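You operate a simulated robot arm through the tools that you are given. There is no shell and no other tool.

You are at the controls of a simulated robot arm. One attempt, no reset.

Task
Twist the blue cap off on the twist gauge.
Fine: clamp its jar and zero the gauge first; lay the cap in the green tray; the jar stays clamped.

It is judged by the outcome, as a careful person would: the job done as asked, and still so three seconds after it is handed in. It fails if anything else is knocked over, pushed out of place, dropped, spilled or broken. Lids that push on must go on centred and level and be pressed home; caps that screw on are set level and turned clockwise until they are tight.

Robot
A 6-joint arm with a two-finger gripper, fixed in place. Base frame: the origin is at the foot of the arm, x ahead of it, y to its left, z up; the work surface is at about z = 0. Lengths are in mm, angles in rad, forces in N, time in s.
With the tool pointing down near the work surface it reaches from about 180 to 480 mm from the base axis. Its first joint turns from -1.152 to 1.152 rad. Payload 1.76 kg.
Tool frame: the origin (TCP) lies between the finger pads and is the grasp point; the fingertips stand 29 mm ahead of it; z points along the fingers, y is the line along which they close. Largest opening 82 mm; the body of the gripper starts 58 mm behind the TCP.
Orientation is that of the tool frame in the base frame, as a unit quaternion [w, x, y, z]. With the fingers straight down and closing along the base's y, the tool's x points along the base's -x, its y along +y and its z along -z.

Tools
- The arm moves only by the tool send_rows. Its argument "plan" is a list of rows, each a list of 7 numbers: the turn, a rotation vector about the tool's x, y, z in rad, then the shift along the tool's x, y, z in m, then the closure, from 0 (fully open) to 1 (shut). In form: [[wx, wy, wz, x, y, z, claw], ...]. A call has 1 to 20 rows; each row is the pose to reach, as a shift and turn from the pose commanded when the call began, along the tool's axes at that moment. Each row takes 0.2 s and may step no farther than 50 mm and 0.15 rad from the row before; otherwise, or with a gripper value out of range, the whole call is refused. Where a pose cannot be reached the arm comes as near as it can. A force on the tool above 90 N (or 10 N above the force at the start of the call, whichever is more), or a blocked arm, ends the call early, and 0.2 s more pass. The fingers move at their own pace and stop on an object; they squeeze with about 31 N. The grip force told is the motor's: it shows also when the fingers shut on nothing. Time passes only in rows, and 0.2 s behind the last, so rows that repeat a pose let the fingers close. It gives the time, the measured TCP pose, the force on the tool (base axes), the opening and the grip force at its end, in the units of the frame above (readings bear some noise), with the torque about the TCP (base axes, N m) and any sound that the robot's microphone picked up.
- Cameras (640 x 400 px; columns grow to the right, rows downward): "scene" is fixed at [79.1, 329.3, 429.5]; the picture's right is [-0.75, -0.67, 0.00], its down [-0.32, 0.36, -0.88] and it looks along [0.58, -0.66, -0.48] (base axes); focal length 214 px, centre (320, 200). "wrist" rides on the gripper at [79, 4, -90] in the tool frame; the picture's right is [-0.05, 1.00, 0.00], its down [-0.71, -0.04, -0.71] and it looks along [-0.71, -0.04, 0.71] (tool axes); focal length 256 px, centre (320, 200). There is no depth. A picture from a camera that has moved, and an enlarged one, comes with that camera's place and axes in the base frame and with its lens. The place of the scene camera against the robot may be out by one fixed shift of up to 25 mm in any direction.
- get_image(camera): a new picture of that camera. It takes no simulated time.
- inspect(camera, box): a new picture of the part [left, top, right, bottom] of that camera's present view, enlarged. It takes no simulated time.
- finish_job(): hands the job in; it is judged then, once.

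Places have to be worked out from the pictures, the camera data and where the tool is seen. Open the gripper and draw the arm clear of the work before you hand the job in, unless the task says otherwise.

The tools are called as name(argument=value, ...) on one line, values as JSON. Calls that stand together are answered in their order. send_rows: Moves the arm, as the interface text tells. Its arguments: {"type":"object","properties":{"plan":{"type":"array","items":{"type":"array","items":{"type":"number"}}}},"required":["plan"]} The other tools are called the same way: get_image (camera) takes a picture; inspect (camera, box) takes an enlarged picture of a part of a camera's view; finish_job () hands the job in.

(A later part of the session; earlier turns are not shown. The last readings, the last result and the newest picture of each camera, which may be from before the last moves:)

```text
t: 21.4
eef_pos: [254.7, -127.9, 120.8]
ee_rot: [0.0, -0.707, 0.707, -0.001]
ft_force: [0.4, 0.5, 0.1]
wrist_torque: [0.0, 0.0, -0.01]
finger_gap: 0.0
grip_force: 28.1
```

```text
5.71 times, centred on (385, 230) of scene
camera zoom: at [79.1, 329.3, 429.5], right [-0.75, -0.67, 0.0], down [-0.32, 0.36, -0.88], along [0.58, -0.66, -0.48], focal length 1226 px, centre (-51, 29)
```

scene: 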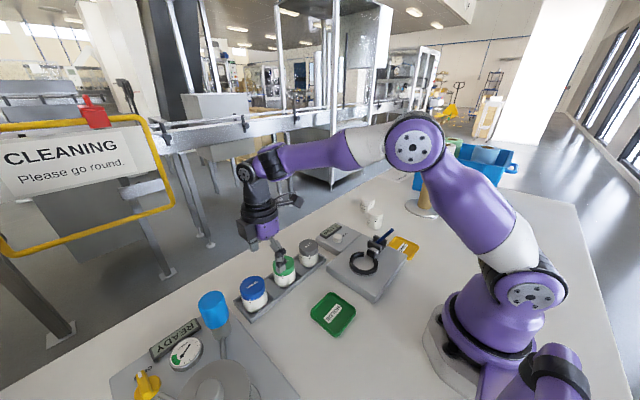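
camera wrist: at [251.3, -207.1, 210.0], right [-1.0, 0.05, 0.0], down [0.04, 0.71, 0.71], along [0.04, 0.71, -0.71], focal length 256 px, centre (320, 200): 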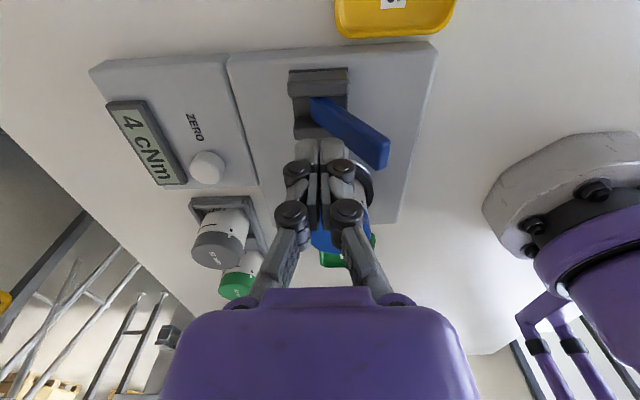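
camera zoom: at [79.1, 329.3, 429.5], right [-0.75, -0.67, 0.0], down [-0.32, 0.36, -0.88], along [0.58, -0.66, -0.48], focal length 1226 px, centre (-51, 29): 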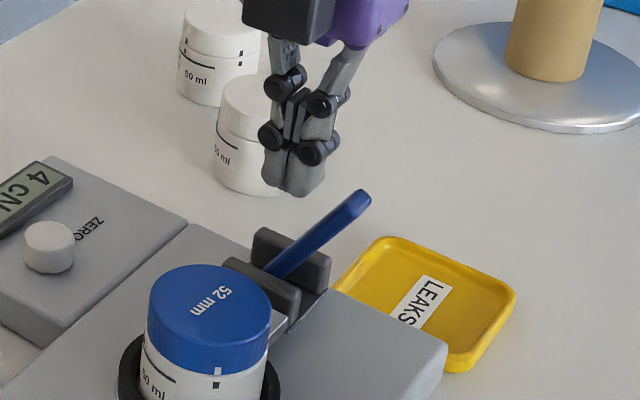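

The fingers are just +x of the lever. I'll push gently along its arc for the first ~15° and watch the force.

send_rows(plan=[[0, 0, 0, 0, 0.006, 0.0005, 1], [0, 0, 0, 0, 0.012, 0.001, 1], [0, 0, 0, 0, 0.016, 0.003, 1], [0, 0, 0, 0, 0.02, 0.0055, 1], [0, 0, 0, 0, 0.0233, 0.0075, 1], [0, 0, 0, 0, 0.0265, 0.01, 1]])

get_image(camera="wrist")

inspect(camera="scene", box=[340, 195, 430, 265])

```text
t: 22.8
eef_pos: [239.8, -130.1, 117.4]
ee_rot: [-0.009, 0.712, -0.702, 0.016]
ft_force: [17.9, 8.3, 13.9]
wrist_torque: [0.27, -0.29, -0.18]
finger_gap: 0.1
grip_force: 28.7
stopped in row 6: the force on the tool passed its limit at 96 N (the readings are from after the stop); the commanded pose is now the measured one
```

```text
taken
camera wrist: at [234.4, -208.5, 207.3], right [-1.0, 0.04, -0.04], down [0.0, 0.71, 0.7], along [0.05, 0.7, -0.71], focal length 256 px, centre (320, 200)
```

wrist: 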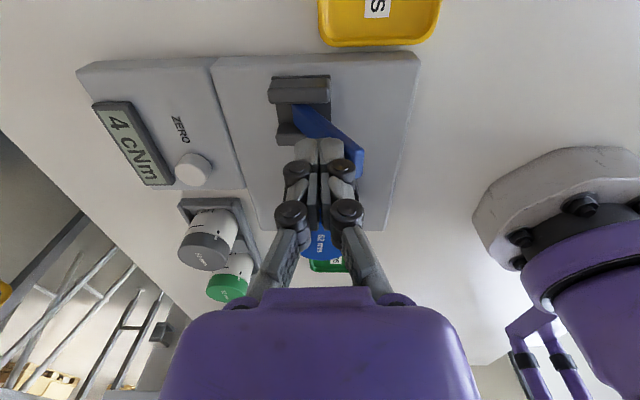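

```text
5.71 times, centred on (385, 230) of scene
camera zoom: at [79.0, 329.3, 429.4], right [-0.75, -0.67, 0.0], down [-0.32, 0.36, -0.88], along [0.58, -0.66, -0.48], focal length 1226 px, centre (-51, 29)
```

zoom: 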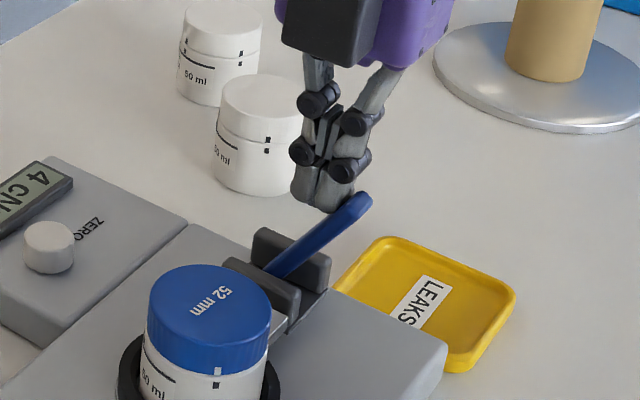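

The lever didn't budge at 96 N, so that direction is its stop and it must swing the other way, over towards +x. I'll back off, rise, and square the tool up again.

send_rows(plan=[[0, 0, 0, 0, -0.005, -0.003, 1], [-0.035, -0.01, 0.014, 0, -0.005, -0.02, 1], [-0.035, -0.01, 0.014, 0, -0.005, -0.04, 1], [-0.035, -0.01, 0.014, 0, -0.005, -0.04, 1]])

inspect(camera="scene", box=[310, 195, 430, 285])

get_image(camera="wrist")

```text
t: 23.8
eef_pos: [239.9, -129.0, 157.5]
ee_rot: [-0.001, -0.706, 0.708, 0.004]
ft_force: [-0.1, 0.6, -0.3]
wrist_torque: [-0.01, -0.02, -0.01]
finger_gap: 0.0
grip_force: 28.4
```

```text
4.44 times, centred on (370, 240) of scene
camera zoom: at [79.1, 329.3, 429.5], right [-0.75, -0.67, 0.0], down [-0.32, 0.36, -0.88], along [0.58, -0.66, -0.48], focal length 953 px, centre (98, 22)
```

zoom: 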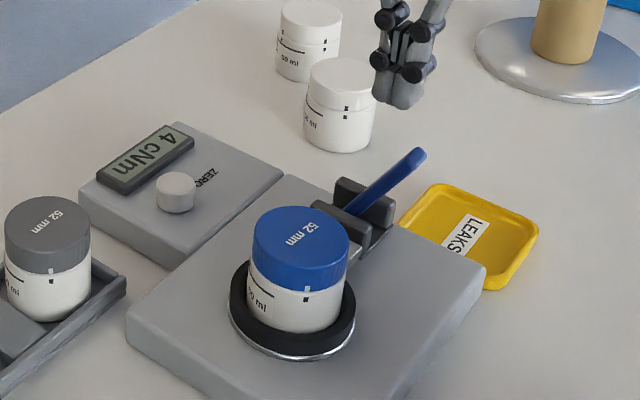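

```text
taken
camera wrist: at [238.0, -209.1, 246.2], right [-1.0, 0.06, 0.01], down [0.05, 0.7, 0.71], along [0.03, 0.71, -0.71], focal length 256 px, centre (320, 200)
```

wrist: 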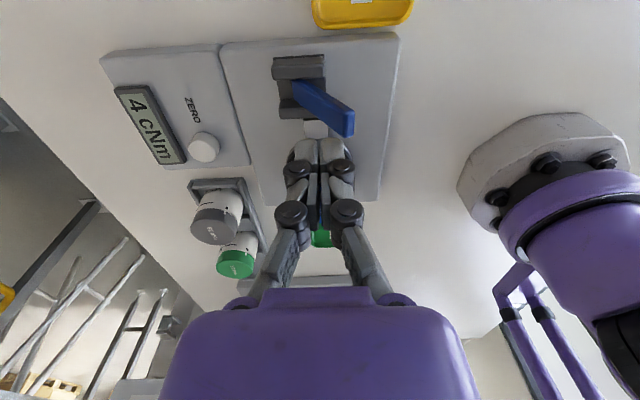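

The lever and everything else are unchanged. I'll go to the -x side of the lever tip and lower the closed fingers there.

send_rows(plan=[[0, 0, 0, -0.001, 0.025, 0, 1], [0, 0, 0, -0.001, 0.05, 0, 1], [0, 0, 0, -0.001, 0.05, 0.022, 1], [0, 0, 0, -0.001, 0.05, 0.043, 1], [0, 0, 0, -0.001, 0.05, 0.043, 1]])

get_image(camera="wrist")

inspect(camera="scene", box=[340, 195, 430, 265])

```text
t: 25.0
eef_pos: [189.9, -128.1, 114.6]
ee_rot: [-0.002, -0.706, 0.709, 0.005]
ft_force: [-0.1, -0.9, 0.2]
wrist_torque: [-0.02, 0.01, -0.01]
finger_gap: 0.1
grip_force: 28.6
```

```text
taken
camera wrist: at [187.3, -208.1, 203.4], right [-1.0, 0.06, 0.01], down [0.05, 0.7, 0.71], along [0.03, 0.71, -0.71], focal length 256 px, centre (320, 200)
```

wrist: 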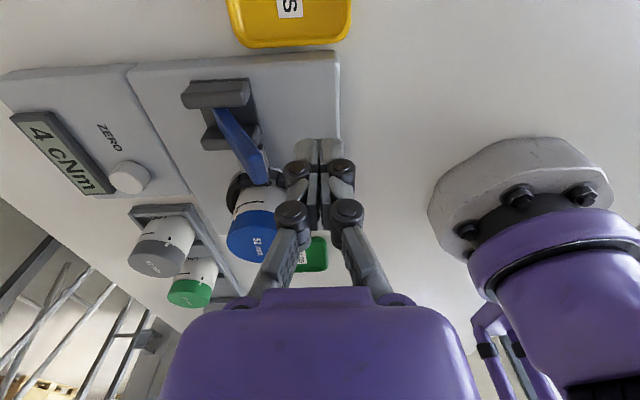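

```text
5.71 times, centred on (385, 230) of scene
camera zoom: at [79.1, 329.3, 429.5], right [-0.75, -0.67, 0.0], down [-0.32, 0.36, -0.88], along [0.58, -0.66, -0.48], focal length 1226 px, centre (-51, 29)
```

zoom: 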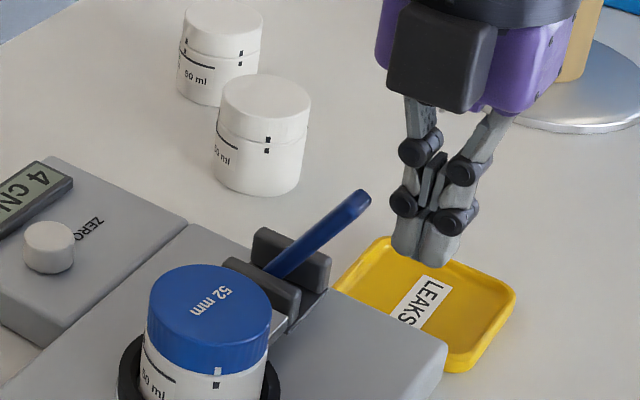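

The fingers are at x 190, -x of the lever tip. I'll push in +x in small steps.

send_rows(plan=[[0, 0, 0, 0, -0.008, 0, 1], [0, 0, 0, 0, -0.014, 0, 1], [0, 0, 0, 0, -0.019, 0, 1], [0, 0, 0, 0, -0.024, 0, 1], [0, 0, 0, 0, -0.029, 0, 1], [0, 0, 0, 0, -0.034, 0, 1], [0, 0, 0, 0, -0.039, 0, 1]])

get_image(camera="wrist")

inspect(camera="scene", box=[340, 195, 430, 265])

```text
t: 26.6
eef_pos: [229.9, -128.7, 112.8]
ee_rot: [-0.001, -0.706, 0.708, 0.004]
ft_force: [-0.3, -0.5, 0.3]
wrist_torque: [0.02, 0.07, 0.0]
finger_gap: 0.0
grip_force: 28.4
```

```text
taken
camera wrist: at [227.9, -208.5, 202.2], right [-1.0, 0.06, 0.01], down [0.05, 0.7, 0.71], along [0.03, 0.71, -0.71], focal length 256 px, centre (320, 200)
```

wrist: 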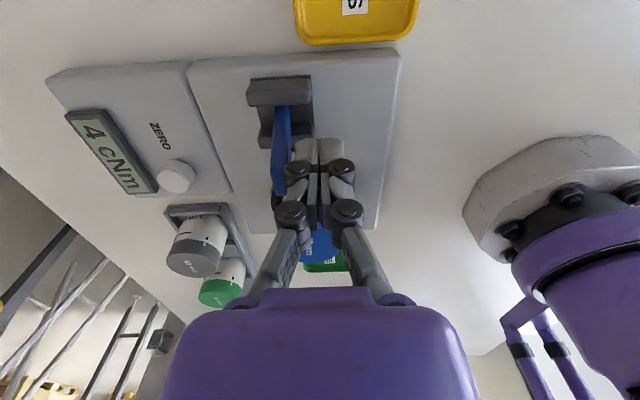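

```text
5.71 times, centred on (385, 230) of scene
camera zoom: at [79.1, 329.3, 429.5], right [-0.75, -0.67, 0.0], down [-0.32, 0.36, -0.88], along [0.58, -0.66, -0.48], focal length 1226 px, centre (-51, 29)
```

zoom: 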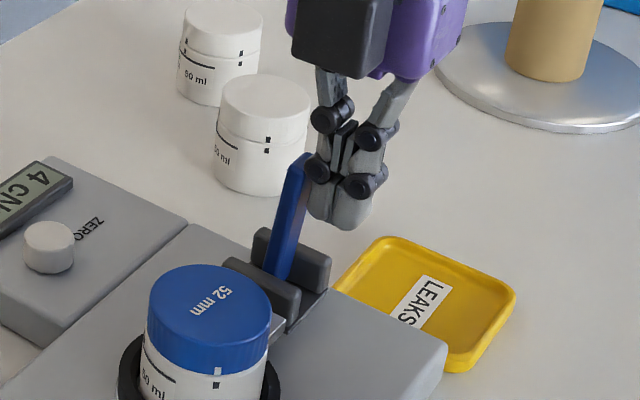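

The lever swings freely towards +x. I'll follow its arc on over.

send_rows(plan=[[0, 0, 0, 0, -0.006, -0.003, 1], [0, 0, 0, 0, -0.012, -0.005, 1], [0, 0, 0, 0, -0.019, -0.007, 1], [0, 0, 0, 0, -0.026, -0.008, 1], [0, 0, 0, 0, -0.033, -0.006, 1], [0, 0, 0, 0, -0.04, -0.004, 1], [0, 0, 0, 0, -0.045, -0.001, 1], [0, 0, 0, 0, -0.05, 0.002, 1]])

get_image(camera="wrist")

inspect(camera="scene", box=[340, 195, 430, 265])

```text
t: 28.3
eef_pos: [271.7, -128.0, 117.1]
ee_rot: [-0.007, -0.702, 0.712, 0.01]
ft_force: [-35.6, 2.5, 45.4]
wrist_torque: [0.16, 0.41, 0.16]
finger_gap: 0.2
grip_force: 29.0
stopped in row 8: the force on the tool passed its limit at 105 N (the readings are from after the stop); the commanded pose is now the measured one
```

```text
taken
camera wrist: at [269.3, -207.6, 205.7], right [-1.0, 0.07, 0.03], down [0.07, 0.7, 0.71], along [0.03, 0.71, -0.7], focal length 256 px, centre (320, 200)
```

wrist: 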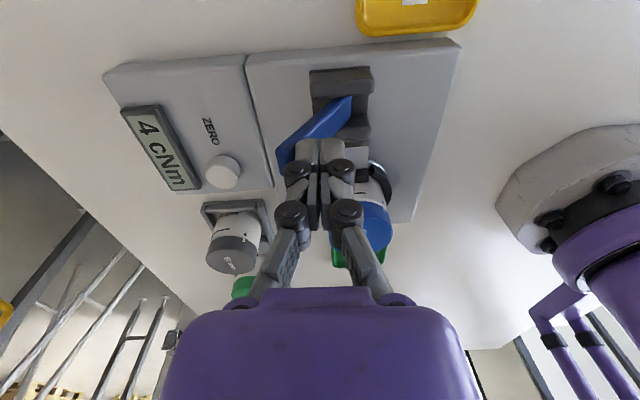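

```text
5.71 times, centred on (385, 230) of scene
camera zoom: at [78.9, 329.4, 429.4], right [-0.75, -0.67, 0.0], down [-0.32, 0.36, -0.88], along [0.58, -0.66, -0.48], focal length 1226 px, centre (-51, 29)
```

zoom: 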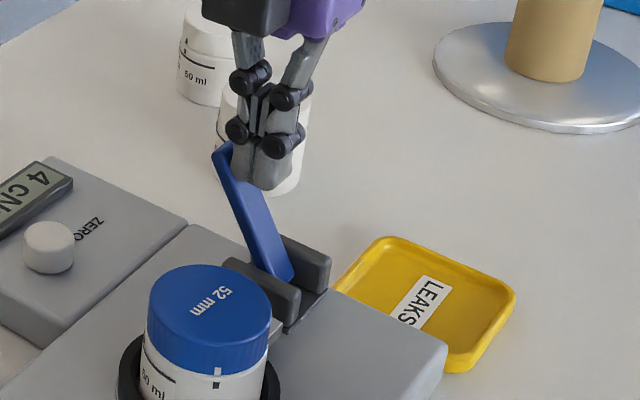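

The lever has stopped leaning towards +x, mirroring its open angle. I'll back off, square up and look at whether the jaw has moved onto the jar.

send_rows(plan=[[0, 0, 0, 0, 0.006, -0.003, 1], [0.024, 0.004, -0.014, 0, 0.008, -0.02, 1], [0.024, 0.004, -0.014, 0.0, 0.008, -0.045, 1], [0.024, 0.004, -0.014, 0.04, 0.008, -0.045, 1], [0.024, 0.004, -0.014, 0.07, 0.008, -0.03, 1], [0.024, 0.004, -0.014, 0.07, 0.008, -0.03, 1]])

get_image(camera="wrist")

inspect(camera="wrist", box=[240, 70, 400, 190])

inspect(camera="scene", box=[340, 205, 430, 275])

```text
t: 29.7
eef_pos: [263.7, -195.9, 147.5]
ee_rot: [-0.002, 0.709, -0.706, 0.002]
ft_force: [-0.1, 0.2, -0.5]
wrist_torque: [0.03, 0.02, 0.0]
finger_gap: 0.2
grip_force: 28.2
```

```text
taken
camera wrist: at [260.8, -276.1, 235.7], right [-1.0, 0.05, 0.0], down [0.03, 0.71, 0.71], along [0.04, 0.71, -0.71], focal length 256 px, centre (320, 200)
```

wrist: 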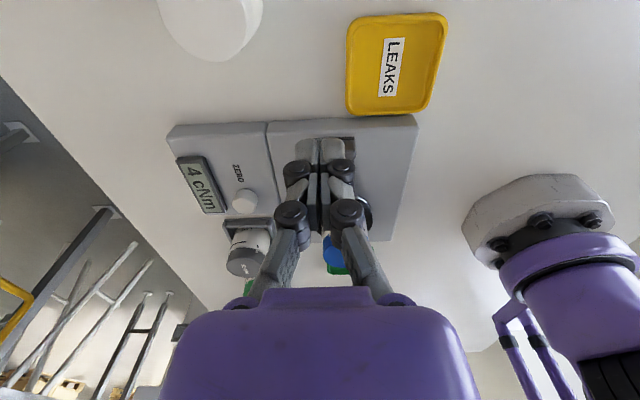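

```text
3.33 times, centred on (320, 130) of wrist
camera zoom: at [260.8, -276.1, 235.7], right [-1.0, 0.05, 0.0], down [0.03, 0.71, 0.71], along [0.04, 0.71, -0.71], focal length 853 px, centre (320, 433)
```

zoom: 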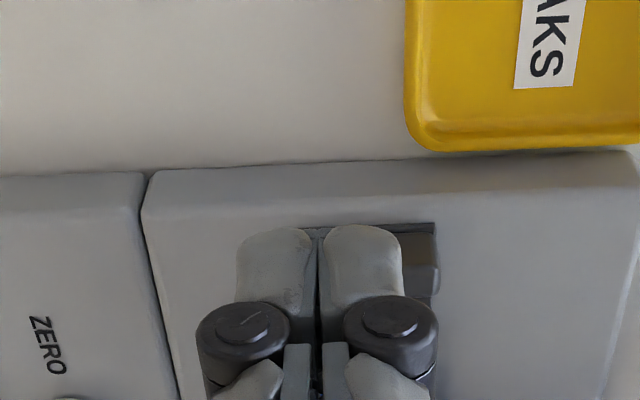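

```text
5.71 times, centred on (385, 240) of scene
camera zoom: at [79.1, 329.3, 429.5], right [-0.75, -0.67, 0.0], down [-0.32, 0.36, -0.88], along [0.58, -0.66, -0.48], focal length 1226 px, centre (-51, -29)
```

zoom: 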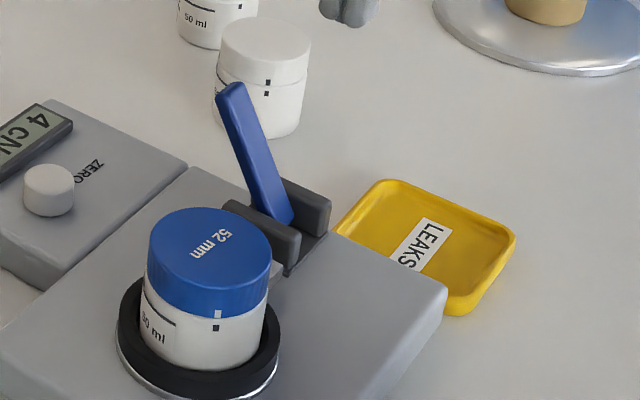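

The lever stays at the far position. I'll open the fingers and view the jaw from above.

send_rows(plan=[[0, 0, 0, 0, 0.005, -0.02, 0.5], [0, 0, 0, -0.01, 0.012, -0.035, 0], [0, 0, 0, -0.03, 0.018, -0.045, 0], [0, 0, 0, -0.05, 0.018, -0.045, 0]])

get_image(camera="wrist")

inspect(camera="wrist", box=[240, 40, 400, 160])

```text
t: 30.7
eef_pos: [244.9, -146.3, 191.4]
ee_rot: [-0.001, 0.708, -0.706, 0.001]
ft_force: [-1.0, -0.5, 0.4]
wrist_torque: [-0.02, 0.0, -0.02]
finger_gap: 82.1
grip_force: 0.1
```

```text
taken
camera wrist: at [241.7, -226.1, 281.0], right [-1.0, 0.05, 0.0], down [0.03, 0.71, 0.71], along [0.04, 0.71, -0.71], focal length 256 px, centre (320, 200)
```

wrist: 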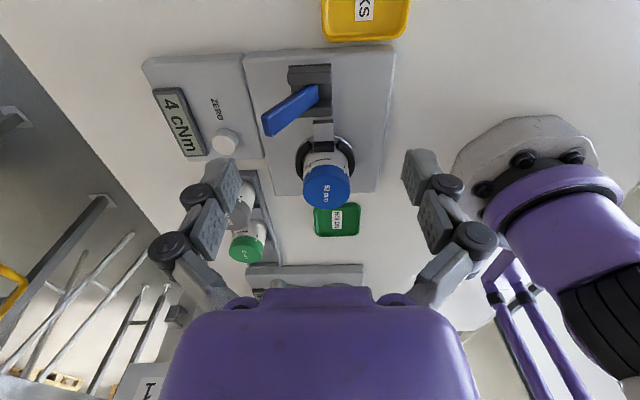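

```text
3.33 times, centred on (320, 100) of wrist
camera zoom: at [241.7, -226.1, 281.0], right [-1.0, 0.05, 0.0], down [0.03, 0.71, 0.71], along [0.04, 0.71, -0.71], focal length 853 px, centre (320, 533)
```

zoom: 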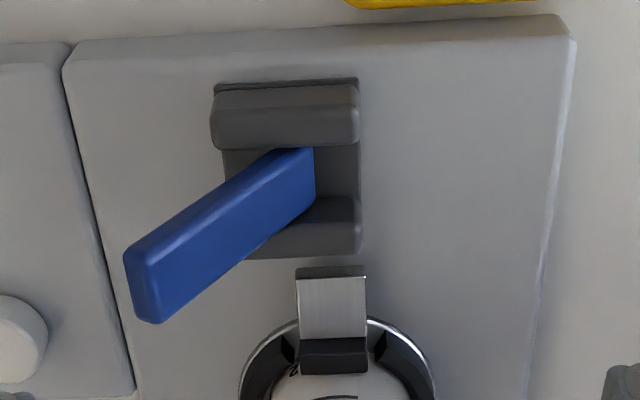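

The jaw pad has moved in and bears on the jar, so it is clamped. The ZERO button triangulates to about (357.5, -74), top z about 32, so I'll move over it with the fingers closed.

send_rows(plan=[[0, 0, 0, -0.018, -0.028, 0, 0.5], [0, 0, 0, -0.036, -0.056, 0.01, 1], [0, 0, 0, -0.054, -0.084, 0.03, 1], [0, 0, 0, -0.072, -0.1125, 0.06, 1], [0, 0, 0, -0.072, -0.1125, 0.09, 1], [0, 0, 0, -0.072, -0.1125, 0.11, 1], [0, 0, 0, -0.072, -0.1125, 0.11, 1]])

get_image(camera="wrist")

inspect(camera="scene", box=[310, 195, 410, 275])

```text
t: 32.3
eef_pos: [357.7, -75.7, 79.7]
ee_rot: [-0.001, 0.709, -0.706, 0.002]
ft_force: [0.4, 0.1, 0.4]
wrist_torque: [-0.02, -0.02, 0.04]
finger_gap: 0.2
grip_force: 29.0
```

```text
taken
camera wrist: at [354.3, -153.9, 169.8], right [-1.0, 0.05, 0.0], down [0.03, 0.71, 0.71], along [0.04, 0.71, -0.71], focal length 256 px, centre (320, 200)
```

wrist: 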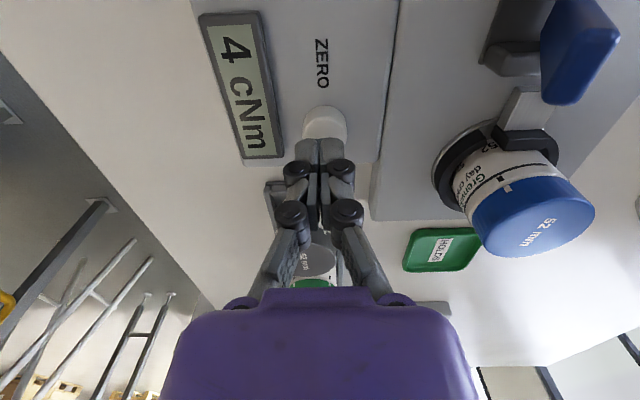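

```text
5.00 times, centred on (360, 235) of scene
camera zoom: at [79.1, 329.3, 429.5], right [-0.75, -0.67, 0.0], down [-0.32, 0.36, -0.88], along [0.58, -0.66, -0.48], focal length 1072 px, centre (120, 25)
```

zoom: 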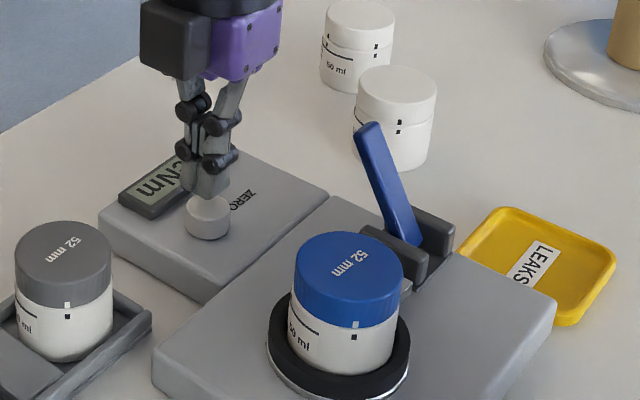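

The fingertips are above the button. I'll lower to contact in small steps.

send_rows(plan=[[0, 0, 0, 0, 0, 0.008, 1], [0, 0, 0, 0, 0, 0.014, 1], [0, 0, 0, 0, 0, 0.018, 1], [0, 0, 0, 0, 0, 0.02, 1]])

get_image(camera="wrist")

```text
t: 33.3
eef_pos: [359.4, -76.9, 61.2]
ee_rot: [-0.002, 0.708, -0.706, 0.002]
ft_force: [-3.2, -0.1, 12.8]
wrist_torque: [0.04, 0.11, 0.03]
finger_gap: 5.8
grip_force: 28.7
heard: click
```

```text
taken
camera wrist: at [355.8, -155.1, 150.9], right [-1.0, 0.05, -0.01], down [0.03, 0.71, 0.71], along [0.04, 0.71, -0.71], focal length 256 px, centre (320, 200)
```

wrist: 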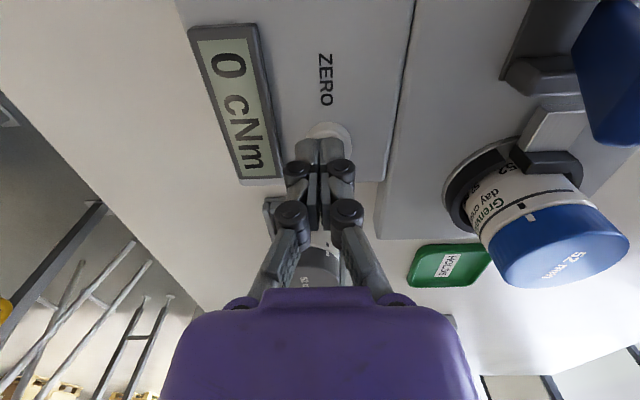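

It clicked and the display now reads 0 cNm. I'll rise, move above the jar and turn the tool clockwise so the fingers have room to twist counter-clockwise.

send_rows(plan=[[0, 0, 0, 0, 0, -0.02, 1], [0, 0, 0, 0, 0, -0.055, 1], [0, 0, 0, 0, 0, -0.09, 0.5], [0, 0, 0.14, -0.003, 0.009, -0.09, 0], [0, 0, 0.28, -0.006, 0.018, -0.09, 0], [0, 0, 0.42, -0.009, 0.027, -0.09, 0], [0, 0, 0.56, -0.012, 0.036, -0.09, 0], [0, 0, 0.7, -0.015, 0.045, -0.09, 0], [0, 0, 0.84, -0.018, 0.054, -0.09, 0], [0, 0, 0.98, -0.021, 0.063, -0.09, 0], [0, 0, 1.12, -0.024, 0.072, -0.09, 0], [0, 0, 1.26, -0.027, 0.081, -0.09, 0], [0, 0, 1.4, -0.03, 0.09, -0.09, 0], [0, 0, 1.54, -0.033, 0.1, -0.09, 0], [0, 0, 1.57, -0.037, 0.113, -0.09, 0], [0, 0, 1.57, -0.037, 0.113, -0.09, 0]])

get_image(camera="wrist")

inspect(camera="wrist", box=[220, 20, 420, 170])

get_image(camera="scene")

```text
t: 36.7
eef_pos: [244.9, -38.4, 149.8]
ee_rot: [0.003, -0.002, 1.0, 0.0]
ft_force: [0.3, 0.0, -0.6]
wrist_torque: [0.01, 0.0, -0.02]
finger_gap: 81.9
grip_force: 0.1
```

```text
taken
camera wrist: at [166.2, -34.5, 239.6], right [0.05, 1.0, 0.0], down [0.7, -0.04, 0.71], along [0.71, -0.04, -0.7], focal length 256 px, centre (320, 200)
```

wrist: 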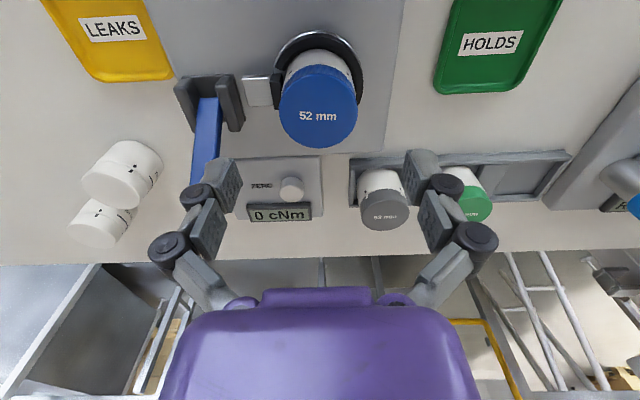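

```text
2.67 times, centred on (320, 95) of wrist
camera zoom: at [166.2, -34.5, 239.6], right [0.05, 1.0, 0.0], down [0.7, -0.04, 0.71], along [0.71, -0.04, -0.7], focal length 683 px, centre (320, 480)
```

zoom: 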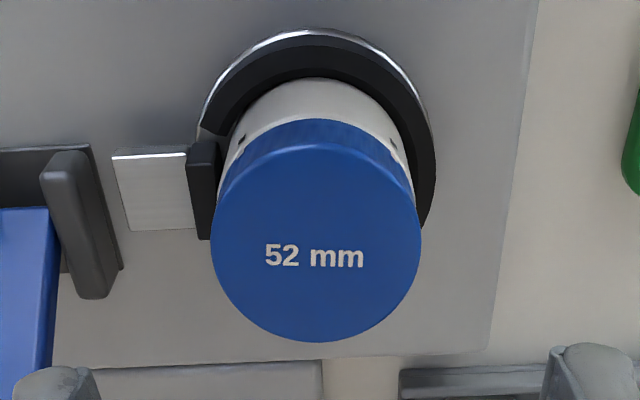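

```text
taken
```

scene: 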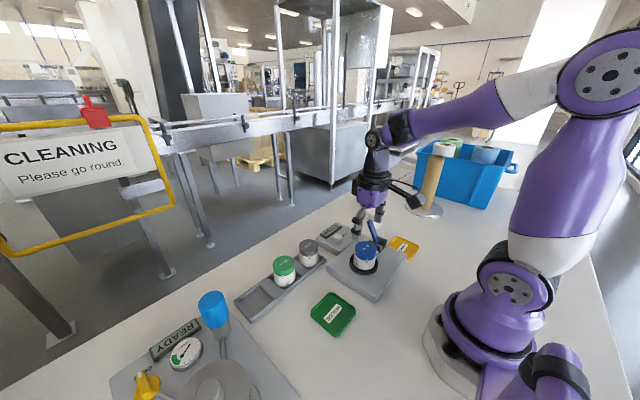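

The jar is firmly clamped with the gauge at 0; the cap centre is about (245.5, -39.5) with its top at z about 83. I'll turn another 60° clockwise, then descend around the cap with open fingers.

send_rows(plan=[[0, 0, 0.15, -0.0006, -0.0011, 0, 0], [0, 0, 0.3, -0.0006, -0.0011, 0, 0], [0, 0, 0.45, -0.0006, -0.0011, 0, 0], [0, 0, 0.6, -0.0006, -0.0011, 0, 0], [0, 0, 0.75, -0.0006, -0.0011, 0, 0], [0, 0, 0.9, -0.0006, -0.0011, 0, 0], [0, 0, 1.05, -0.0006, -0.0011, 0, 0], [0, 0, 1.05, -0.0006, -0.0011, 0, 0]])

get_image(camera="wrist")

inspect(camera="scene", box=[310, 155, 430, 285])

```text
t: 38.5
eef_pos: [246.4, -40.1, 150.9]
ee_rot: [0.002, 0.5, 0.866, 0.001]
ft_force: [-0.7, 0.8, -0.1]
wrist_torque: [0.01, 0.03, -0.03]
finger_gap: 81.8
grip_force: 0.0
```

```text
taken
camera wrist: at [210.7, 30.7, 239.9], right [0.89, 0.45, 0.0], down [0.32, -0.63, 0.71], along [0.32, -0.63, -0.71], focal length 256 px, centre (320, 200)
```

wrist: 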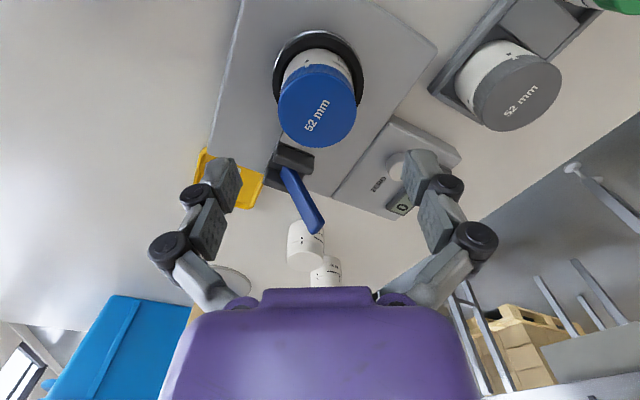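

```text
3.08 times, centred on (370, 220) of scene
camera zoom: at [79.1, 329.3, 429.5], right [-0.75, -0.67, 0.0], down [-0.32, 0.36, -0.88], along [0.58, -0.66, -0.48], focal length 660 px, centre (166, 138)
```

zoom: 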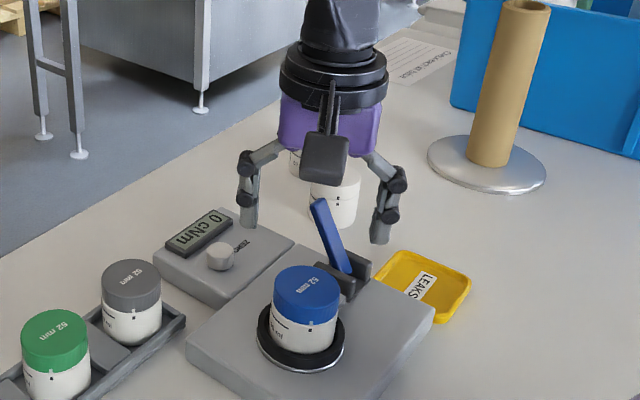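

The pose is reached and clear of the lever. I'll descend to TCP z about 91, so the fingertips end just below the cap rim.

send_rows(plan=[[0, 0, 0, 0, 0, 0.02, 0], [0, 0, 0, 0, 0, 0.04, 0], [0, 0, 0, 0, 0, 0.05, 0], [0, 0, 0, 0, 0, 0.06, 0], [0, 0, 0, 0, 0, 0.06, 0]])

get_image(camera="wrist")

inspect(camera="scene", box=[325, 205, 415, 285])

```text
t: 39.7
eef_pos: [247.3, -39.1, 90.9]
ee_rot: [0.002, 0.499, 0.866, 0.001]
ft_force: [-0.3, 1.1, -0.6]
wrist_torque: [0.03, -0.04, 0.0]
finger_gap: 82.2
grip_force: 0.1
```

```text
taken
camera wrist: at [211.5, 31.2, 180.1], right [0.89, 0.45, 0.0], down [0.32, -0.63, 0.71], along [0.32, -0.63, -0.71], focal length 256 px, centre (320, 200)
```

wrist: 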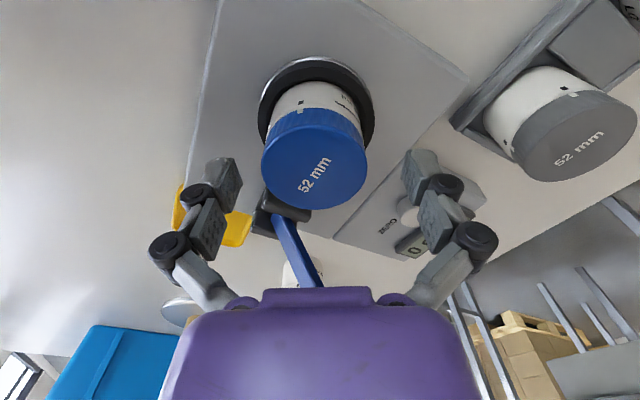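

```text
5.00 times, centred on (370, 245) of scene
camera zoom: at [79.1, 329.3, 429.5], right [-0.75, -0.67, 0.0], down [-0.32, 0.36, -0.88], along [0.58, -0.66, -0.48], focal length 1072 px, centre (70, -25)
```

zoom: 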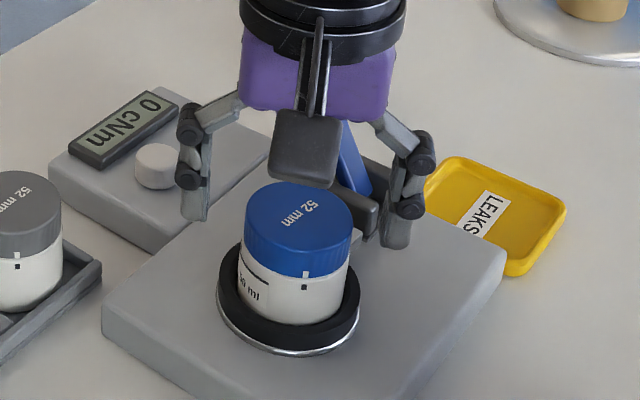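

The cap is about 2.5 mm off-centre between the fingers, so I'll shift -2.5 mm along the tool y and close.

send_rows(plan=[[0, 0, 0, 0, -0.0025, 0, 0], [0, 0, 0, 0, -0.0025, 0, 0.3], [0, 0, 0, 0, -0.0025, 0, 0.6], [0, 0, 0, 0, -0.0025, 0, 1], [0, 0, 0, 0, -0.0025, 0, 1], [0, 0, 0, 0, -0.0025, 0, 1]])

get_image(camera="wrist")

inspect(camera="scene", box=[325, 205, 415, 285])

```text
t: 41.1
eef_pos: [245.7, -40.8, 92.0]
ee_rot: [0.002, 0.5, 0.866, 0.002]
ft_force: [-6.9, 2.3, 28.4]
wrist_torque: [0.03, 0.42, 0.04]
finger_gap: 49.3
grip_force: 30.4
```

```text
taken
camera wrist: at [209.0, 29.9, 180.5], right [0.89, 0.45, 0.0], down [0.32, -0.63, 0.71], along [0.32, -0.63, -0.71], focal length 256 px, centre (320, 200)
```

wrist: 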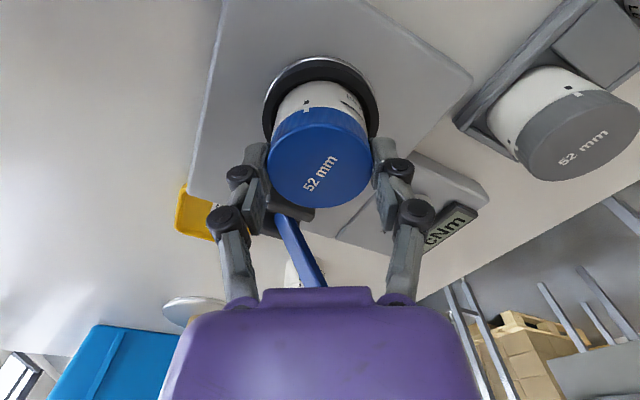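

```text
5.00 times, centred on (370, 245) of scene
camera zoom: at [79.0, 329.3, 429.5], right [-0.75, -0.67, 0.0], down [-0.32, 0.36, -0.88], along [0.58, -0.66, -0.48], focal length 1072 px, centre (70, -25)
```

zoom: 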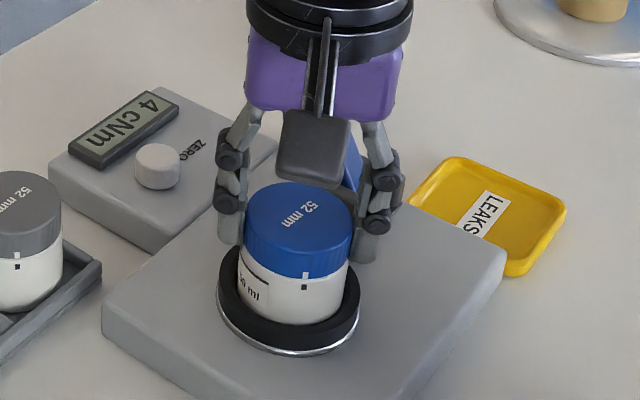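

Gripped, with 28 N vertical load, so I'll ease up about 1.5 mm and start turning counter-clockwise (negative about tool z), watching the torque and marks.

send_rows(plan=[[0, 0, 0, 0, 0, -0.0015, 1], [0, 0, -0.08, 0, 0, -0.0015, 1], [0, 0, -0.16, 0, 0, -0.0015, 1], [0, 0, -0.24, 0, 0, -0.0015, 1], [0, 0, -0.32, 0, 0, -0.0018, 1], [0, 0, -0.4, 0, 0, -0.002, 1], [0, 0, -0.5, 0, 0, -0.002, 1]])

get_image(camera="wrist")

inspect(camera="scene", box=[325, 205, 415, 285])

```text
t: 42.7
eef_pos: [245.2, -40.9, 93.3]
ee_rot: [0.002, 0.268, 0.963, 0.002]
ft_force: [12.6, 1.3, -8.4]
wrist_torque: [0.04, -0.42, 0.01]
finger_gap: 49.4
grip_force: 30.7
```

```text
taken
camera wrist: at [179.9, 4.5, 182.1], right [0.56, 0.83, 0.0], down [0.58, -0.4, 0.71], along [0.59, -0.4, -0.7], focal length 256 px, centre (320, 200)
```

wrist: 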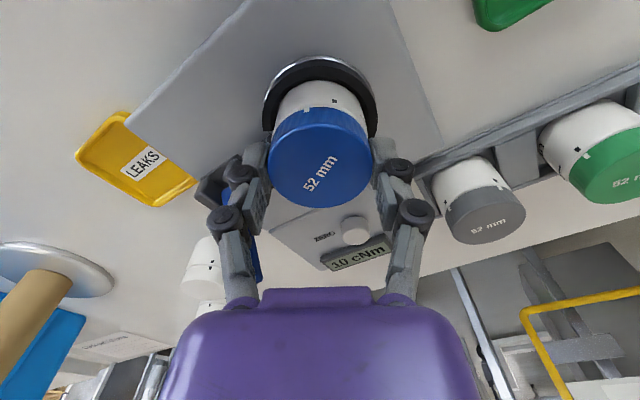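

```text
5.00 times, centred on (370, 245) of scene
camera zoom: at [79.1, 329.3, 429.5], right [-0.75, -0.67, 0.0], down [-0.32, 0.36, -0.88], along [0.58, -0.66, -0.48], focal length 1072 px, centre (70, -25)
```

zoom: 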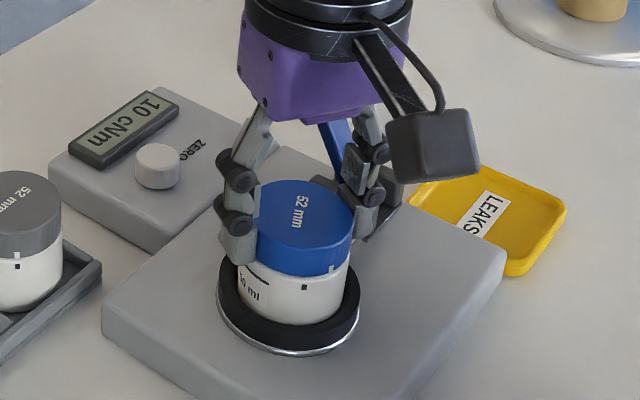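

The cap turns with the fingers while the jar mark stays put, and the gauge reads 10 cNm. I'll keep turning.

send_rows(plan=[[0, 0, -0.12, 0, 0, 0, 1], [0, 0, -0.24, 0, 0, 0, 1], [0, 0, -0.36, 0, 0, 0, 1], [0, 0, -0.48, 0, 0, 0, 1], [0, 0, -0.6, 0, 0, 0, 1], [0, 0, -0.72, 0, 0, 0, 1], [0, 0, -0.84, 0, 0, 0, 1]])

inspect(camera="scene", box=[325, 205, 415, 285])

```text
t: 44.3
eef_pos: [244.5, -39.7, 91.6]
ee_rot: [0.001, -0.15, 0.989, 0.003]
ft_force: [4.7, 36.4, 14.8]
wrist_torque: [0.93, -0.14, -0.04]
finger_gap: 49.4
grip_force: 30.3
```

```text
5.00 times, centred on (370, 245) of scene
camera zoom: at [79.0, 329.3, 429.5], right [-0.75, -0.67, 0.0], down [-0.32, 0.36, -0.88], along [0.58, -0.66, -0.48], focal length 1072 px, centre (70, -25)
```

zoom: 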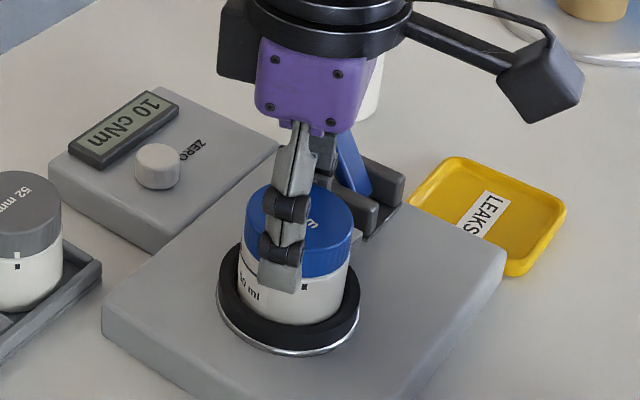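

The lateral force has risen to 36 N in y, so I'll recentre about 1 mm in +y, ease up slightly, and continue.

send_rows(plan=[[0, 0, 0, 0, 0.0012, -0.0008, 1], [0, 0, -0.1, 0, 0.0012, -0.001, 1], [0, 0, -0.2, 0, 0.0012, -0.001, 1], [0, 0, -0.3, 0, 0.0012, -0.001, 1], [0, 0, -0.4, 0, 0.0012, -0.0012, 1], [0, 0, -0.5, 0, 0.0012, -0.0013, 1]])

inspect(camera="scene", box=[325, 205, 415, 285])

get_image(camera="wrist")

```text
t: 45.7
eef_pos: [243.2, -38.3, 94.2]
ee_rot: [0.004, -0.388, 0.921, 0.0]
ft_force: [10.9, 24.4, -10.6]
wrist_torque: [0.65, -0.27, -0.01]
finger_gap: 49.4
grip_force: 30.5
```

```text
5.00 times, centred on (370, 245) of scene
camera zoom: at [79.1, 329.3, 429.5], right [-0.75, -0.67, 0.0], down [-0.32, 0.36, -0.88], along [0.58, -0.66, -0.48], focal length 1072 px, centre (70, -25)
```

zoom: 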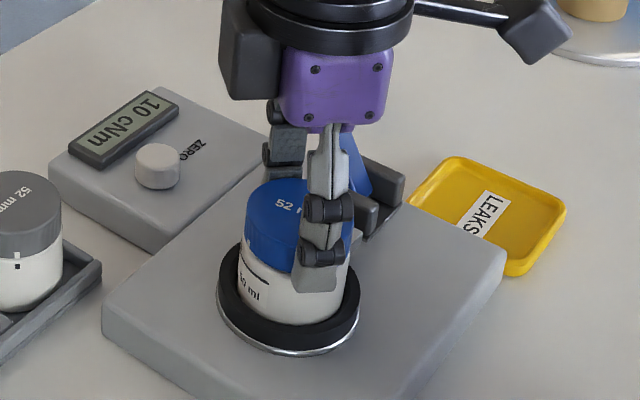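

```text
taken
camera wrist: at [186.3, -93.5, 182.8], right [-0.68, 0.73, 0.0], down [0.52, 0.48, 0.71], along [0.52, 0.48, -0.7], focal length 256 px, centre (320, 200)
```

wrist: 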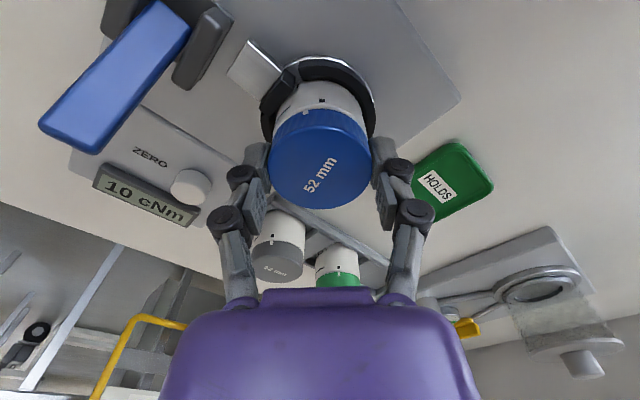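

About 105° turned and the gauge still reads 10 cNm. I'll recentre a little and keep on turning.

send_rows(plan=[[0, 0, 0, -0.001, 0.0004, 0, 1], [0, 0, -0.12, -0.001, 0.0004, 0, 1], [0, 0, -0.24, -0.001, 0.0004, 0, 1], [0, 0, -0.36, -0.001, 0.0004, 0, 1], [0, 0, -0.48, -0.001, 0.0004, 0, 1], [0, 0, -0.6, -0.001, 0.0004, 0, 1], [0, 0, -0.72, -0.001, 0.0004, 0, 1]])

inspect(camera="scene", box=[325, 205, 415, 285])

get_image(camera="wrist")

```text
t: 47.3
eef_pos: [243.2, -38.7, 93.0]
ee_rot: [0.001, -0.688, 0.725, 0.0]
ft_force: [-4.2, 1.0, 1.8]
wrist_torque: [0.05, 0.13, -0.01]
finger_gap: 49.5
grip_force: 30.9
```

```text
5.00 times, centred on (370, 245) of scene
camera zoom: at [79.1, 329.3, 429.5], right [-0.75, -0.67, 0.0], down [-0.32, 0.36, -0.88], along [0.58, -0.66, -0.48], focal length 1072 px, centre (70, -25)
```

zoom: 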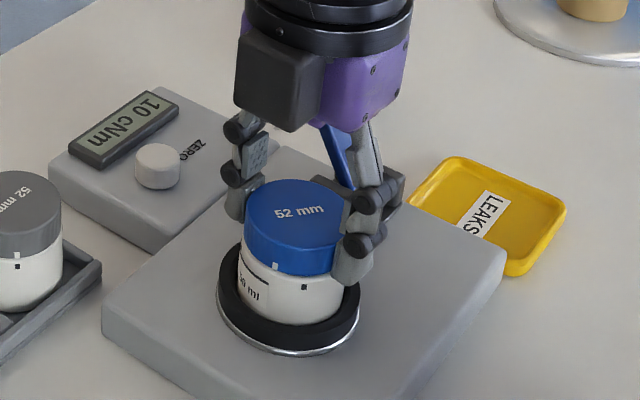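

```text
taken
camera wrist: at [236.2, -118.1, 182.6], right [-0.99, 0.11, 0.0], down [0.07, 0.7, 0.71], along [0.08, 0.7, -0.71], focal length 256 px, centre (320, 200)
```

wrist: 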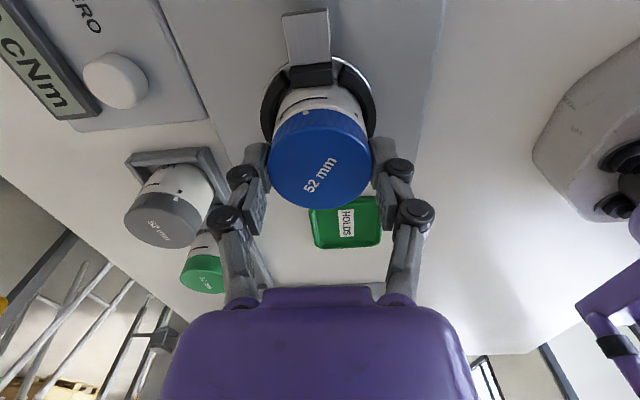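

About 147° turned and forces are low. I'll keep turning as far as the wrist allows.

send_rows(plan=[[0, 0, -0.13, 0, 0, -0.0003, 1], [0, 0, -0.26, 0, 0, -0.0005, 1], [0, 0, -0.39, 0, 0, -0.0007, 1], [0, 0, -0.52, 0, 0, -0.0009, 1], [0, 0, -0.65, 0, 0, -0.001, 1], [0, 0, -0.78, 0, 0, -0.001, 1], [0, 0, -0.91, 0, 0, -0.001, 1], [0, 0, -1.04, 0, 0, -0.001, 1]])

inspect(camera="scene", box=[325, 205, 415, 285])

get_image(camera="wrist")

```text
t: 49.1
eef_pos: [244.4, -38.7, 94.5]
ee_rot: [0.0, 0.957, -0.289, 0.0]
ft_force: [-26.8, -12.7, 0.9]
wrist_torque: [-0.26, 0.7, -0.02]
finger_gap: 49.2
grip_force: 30.9
```

```text
5.00 times, centred on (370, 245) of scene
camera zoom: at [79.1, 329.3, 429.5], right [-0.75, -0.67, 0.0], down [-0.32, 0.36, -0.88], along [0.58, -0.66, -0.48], focal length 1072 px, centre (70, -25)
```

zoom: 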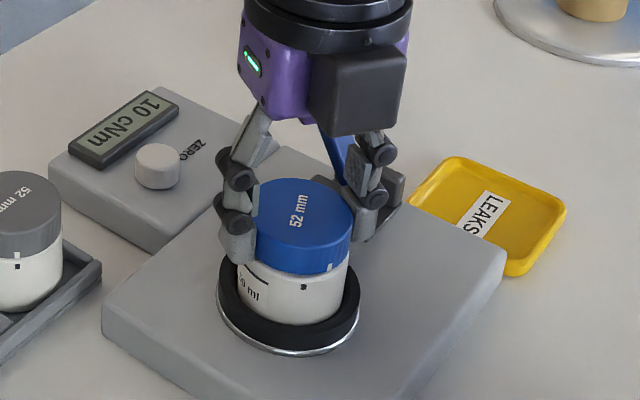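

```text
taken
camera wrist: at [308.7, -86.4, 183.4], right [-0.6, -0.8, 0.0], down [-0.57, 0.42, 0.71], along [-0.57, 0.42, -0.71], focal length 256 px, centre (320, 200)
```

wrist: 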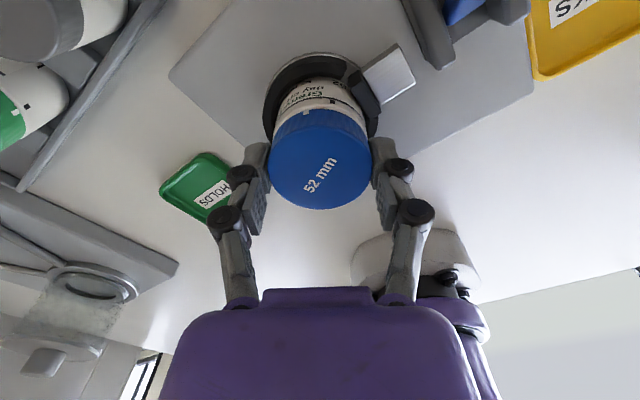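

About 206° turned and the cap seems to be rising gradually. I'll recentre slightly and continue.

send_rows(plan=[[0, 0, 0, -0.0004, 0.0008, 0, 1], [0, 0, -0.12, -0.0004, 0.0008, -0.0003, 1], [0, 0, -0.24, -0.0004, 0.0008, -0.0006, 1], [0, 0, -0.36, -0.0004, 0.0008, -0.0009, 1], [0, 0, -0.48, -0.0004, 0.0008, -0.001, 1], [0, 0, -0.6, -0.0004, 0.0008, -0.0012, 1], [0, 0, -0.72, -0.0004, 0.0008, -0.0013, 1], [0, 0, -0.84, -0.0004, 0.0008, -0.0014, 1]])

inspect(camera="scene", box=[325, 205, 415, 285])

get_image(camera="wrist")

```text
t: 50.1
eef_pos: [242.8, -36.9, 95.1]
ee_rot: [0.013, 0.99, -0.143, 0.0]
ft_force: [-11.8, -41.0, -0.1]
wrist_torque: [-0.83, 0.33, -0.09]
finger_gap: 49.6
grip_force: 31.1
out of reach, approached as far as the arm can: row 4, 5
stopped in row 5: the force on the tool passed its limit at 121 N (the readings are from after the stop); the commanded pose is now the measured one
```

```text
5.00 times, centred on (370, 245) of scene
camera zoom: at [79.1, 329.3, 429.5], right [-0.75, -0.67, 0.0], down [-0.32, 0.36, -0.88], along [0.58, -0.66, -0.48], focal length 1072 px, centre (70, -25)
```

zoom: 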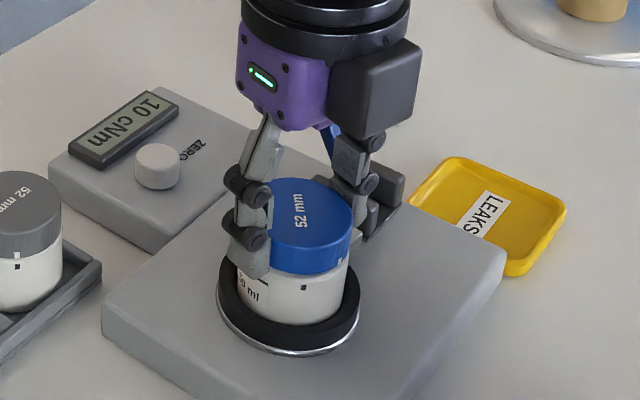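

```text
taken
camera wrist: at [319.0, -62.1, 184.5], right [-0.33, -0.94, 0.03], down [-0.66, 0.25, 0.7], along [-0.67, 0.22, -0.71], focal length 256 px, centre (320, 200)
```

wrist: 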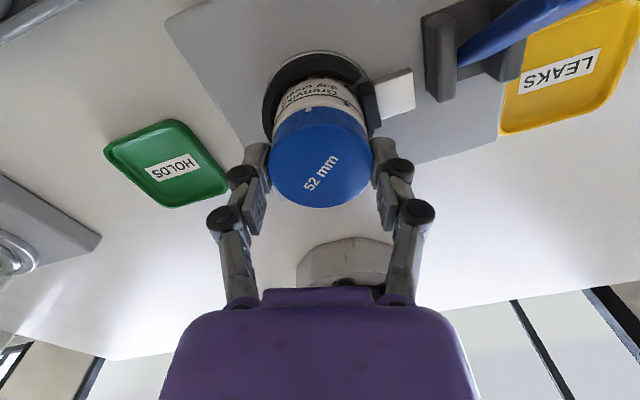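

The wrist has reached its limit after about 222° of turning. I'll open, rise straight up, square up, and check the cap.

send_rows(plan=[[0, 0, 0, 0, 0, 0, 0.6], [0, 0, 0, 0, 0, 0, 0.2], [0, 0, 0, 0, 0, 0, 0], [0, 0, 0, 0, 0, 0, 0], [0.026, -0.004, 0, 0, 0, -0.02, 0], [0.026, -0.004, 0, 0, 0, -0.045, 0], [0.026, -0.004, 0, 0, 0, -0.06, 0]])

inspect(camera="scene", box=[325, 205, 415, 285])

inspect(camera="wrist", box=[220, 20, 420, 170])

```text
t: 51.7
eef_pos: [246.1, -35.1, 156.0]
ee_rot: [-0.003, 0.991, -0.136, 0.0]
ft_force: [0.0, -0.3, 0.0]
wrist_torque: [-0.02, 0.01, -0.01]
finger_gap: 81.6
grip_force: 0.0
```

```text
5.00 times, centred on (370, 245) of scene
camera zoom: at [79.1, 329.3, 429.5], right [-0.75, -0.67, 0.0], down [-0.32, 0.36, -0.88], along [0.58, -0.66, -0.48], focal length 1072 px, centre (70, -25)
```

zoom: 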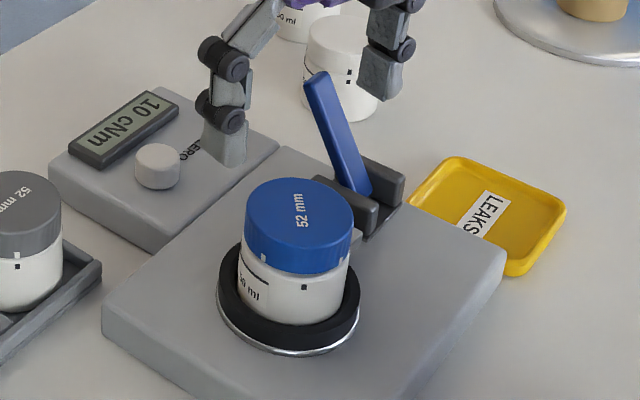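

```text
2.67 times, centred on (320, 95) of wrist
camera zoom: at [320.7, -59.9, 245.4], right [-0.32, -0.95, -0.01], down [-0.67, 0.22, 0.71], along [-0.67, 0.23, -0.71], focal length 683 px, centre (320, 480)
```

zoom: 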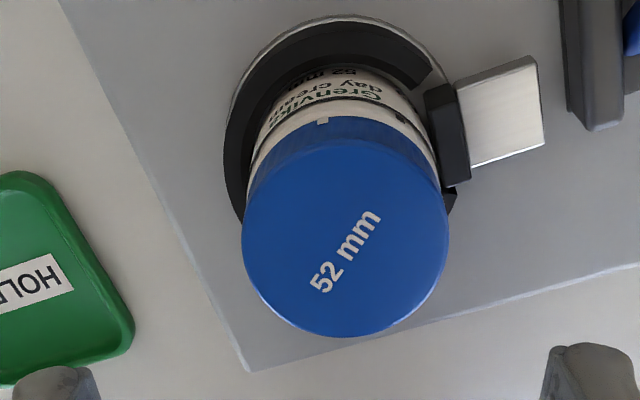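

The display holds 10 and the cap is still level but about 2 mm higher. I'll rotate the open gripper back clockwise for a second grip.

send_rows(plan=[[0, 0, 0.14, 0, 0.0045, 0, 0], [0, 0, 0.28, 0, 0.0045, 0, 0], [0, 0, 0.42, 0, 0.0045, 0, 0], [0, 0, 0.56, 0, 0.0045, 0, 0], [0, 0, 0.7, 0, 0.0045, 0, 0], [0, 0, 0.84, 0, 0.0045, 0, 0], [0, 0, 0.98, 0, 0.0045, 0, 0], [0, 0, 1.12, 0, 0.0045, 0, 0], [0, 0, 1.26, 0, 0.0045, 0, 0], [0, 0, 1.4, 0, 0.0045, 0, 0], [0, 0, 1.54, 0, 0.0045, 0, 0], [0, 0, 1.68, 0, 0.0045, 0, 0], [0, 0, 1.82, 0, 0.0045, 0, 0], [0, 0, 1.96, 0, 0.0045, 0, 0], [0, 0, 2.1, 0, 0.0045, 0, 0], [0, 0, 2.24, 0, 0.0045, 0, 0], [0, 0, 2.38, 0, 0.0045, 0, 0], [0, 0, 2.52, 0, 0.0045, 0, 0], [0, 0, 2.66, 0, 0.0045, 0, 0], [0, 0, 2.8, 0, 0.0045, 0, 0]])

```text
t: 55.9
eef_pos: [242.2, -37.6, 156.6]
ee_rot: [0.002, -0.033, 0.999, 0.004]
ft_force: [0.7, -0.4, -1.0]
wrist_torque: [0.01, 0.02, -0.01]
finger_gap: 81.8
grip_force: 0.1
```

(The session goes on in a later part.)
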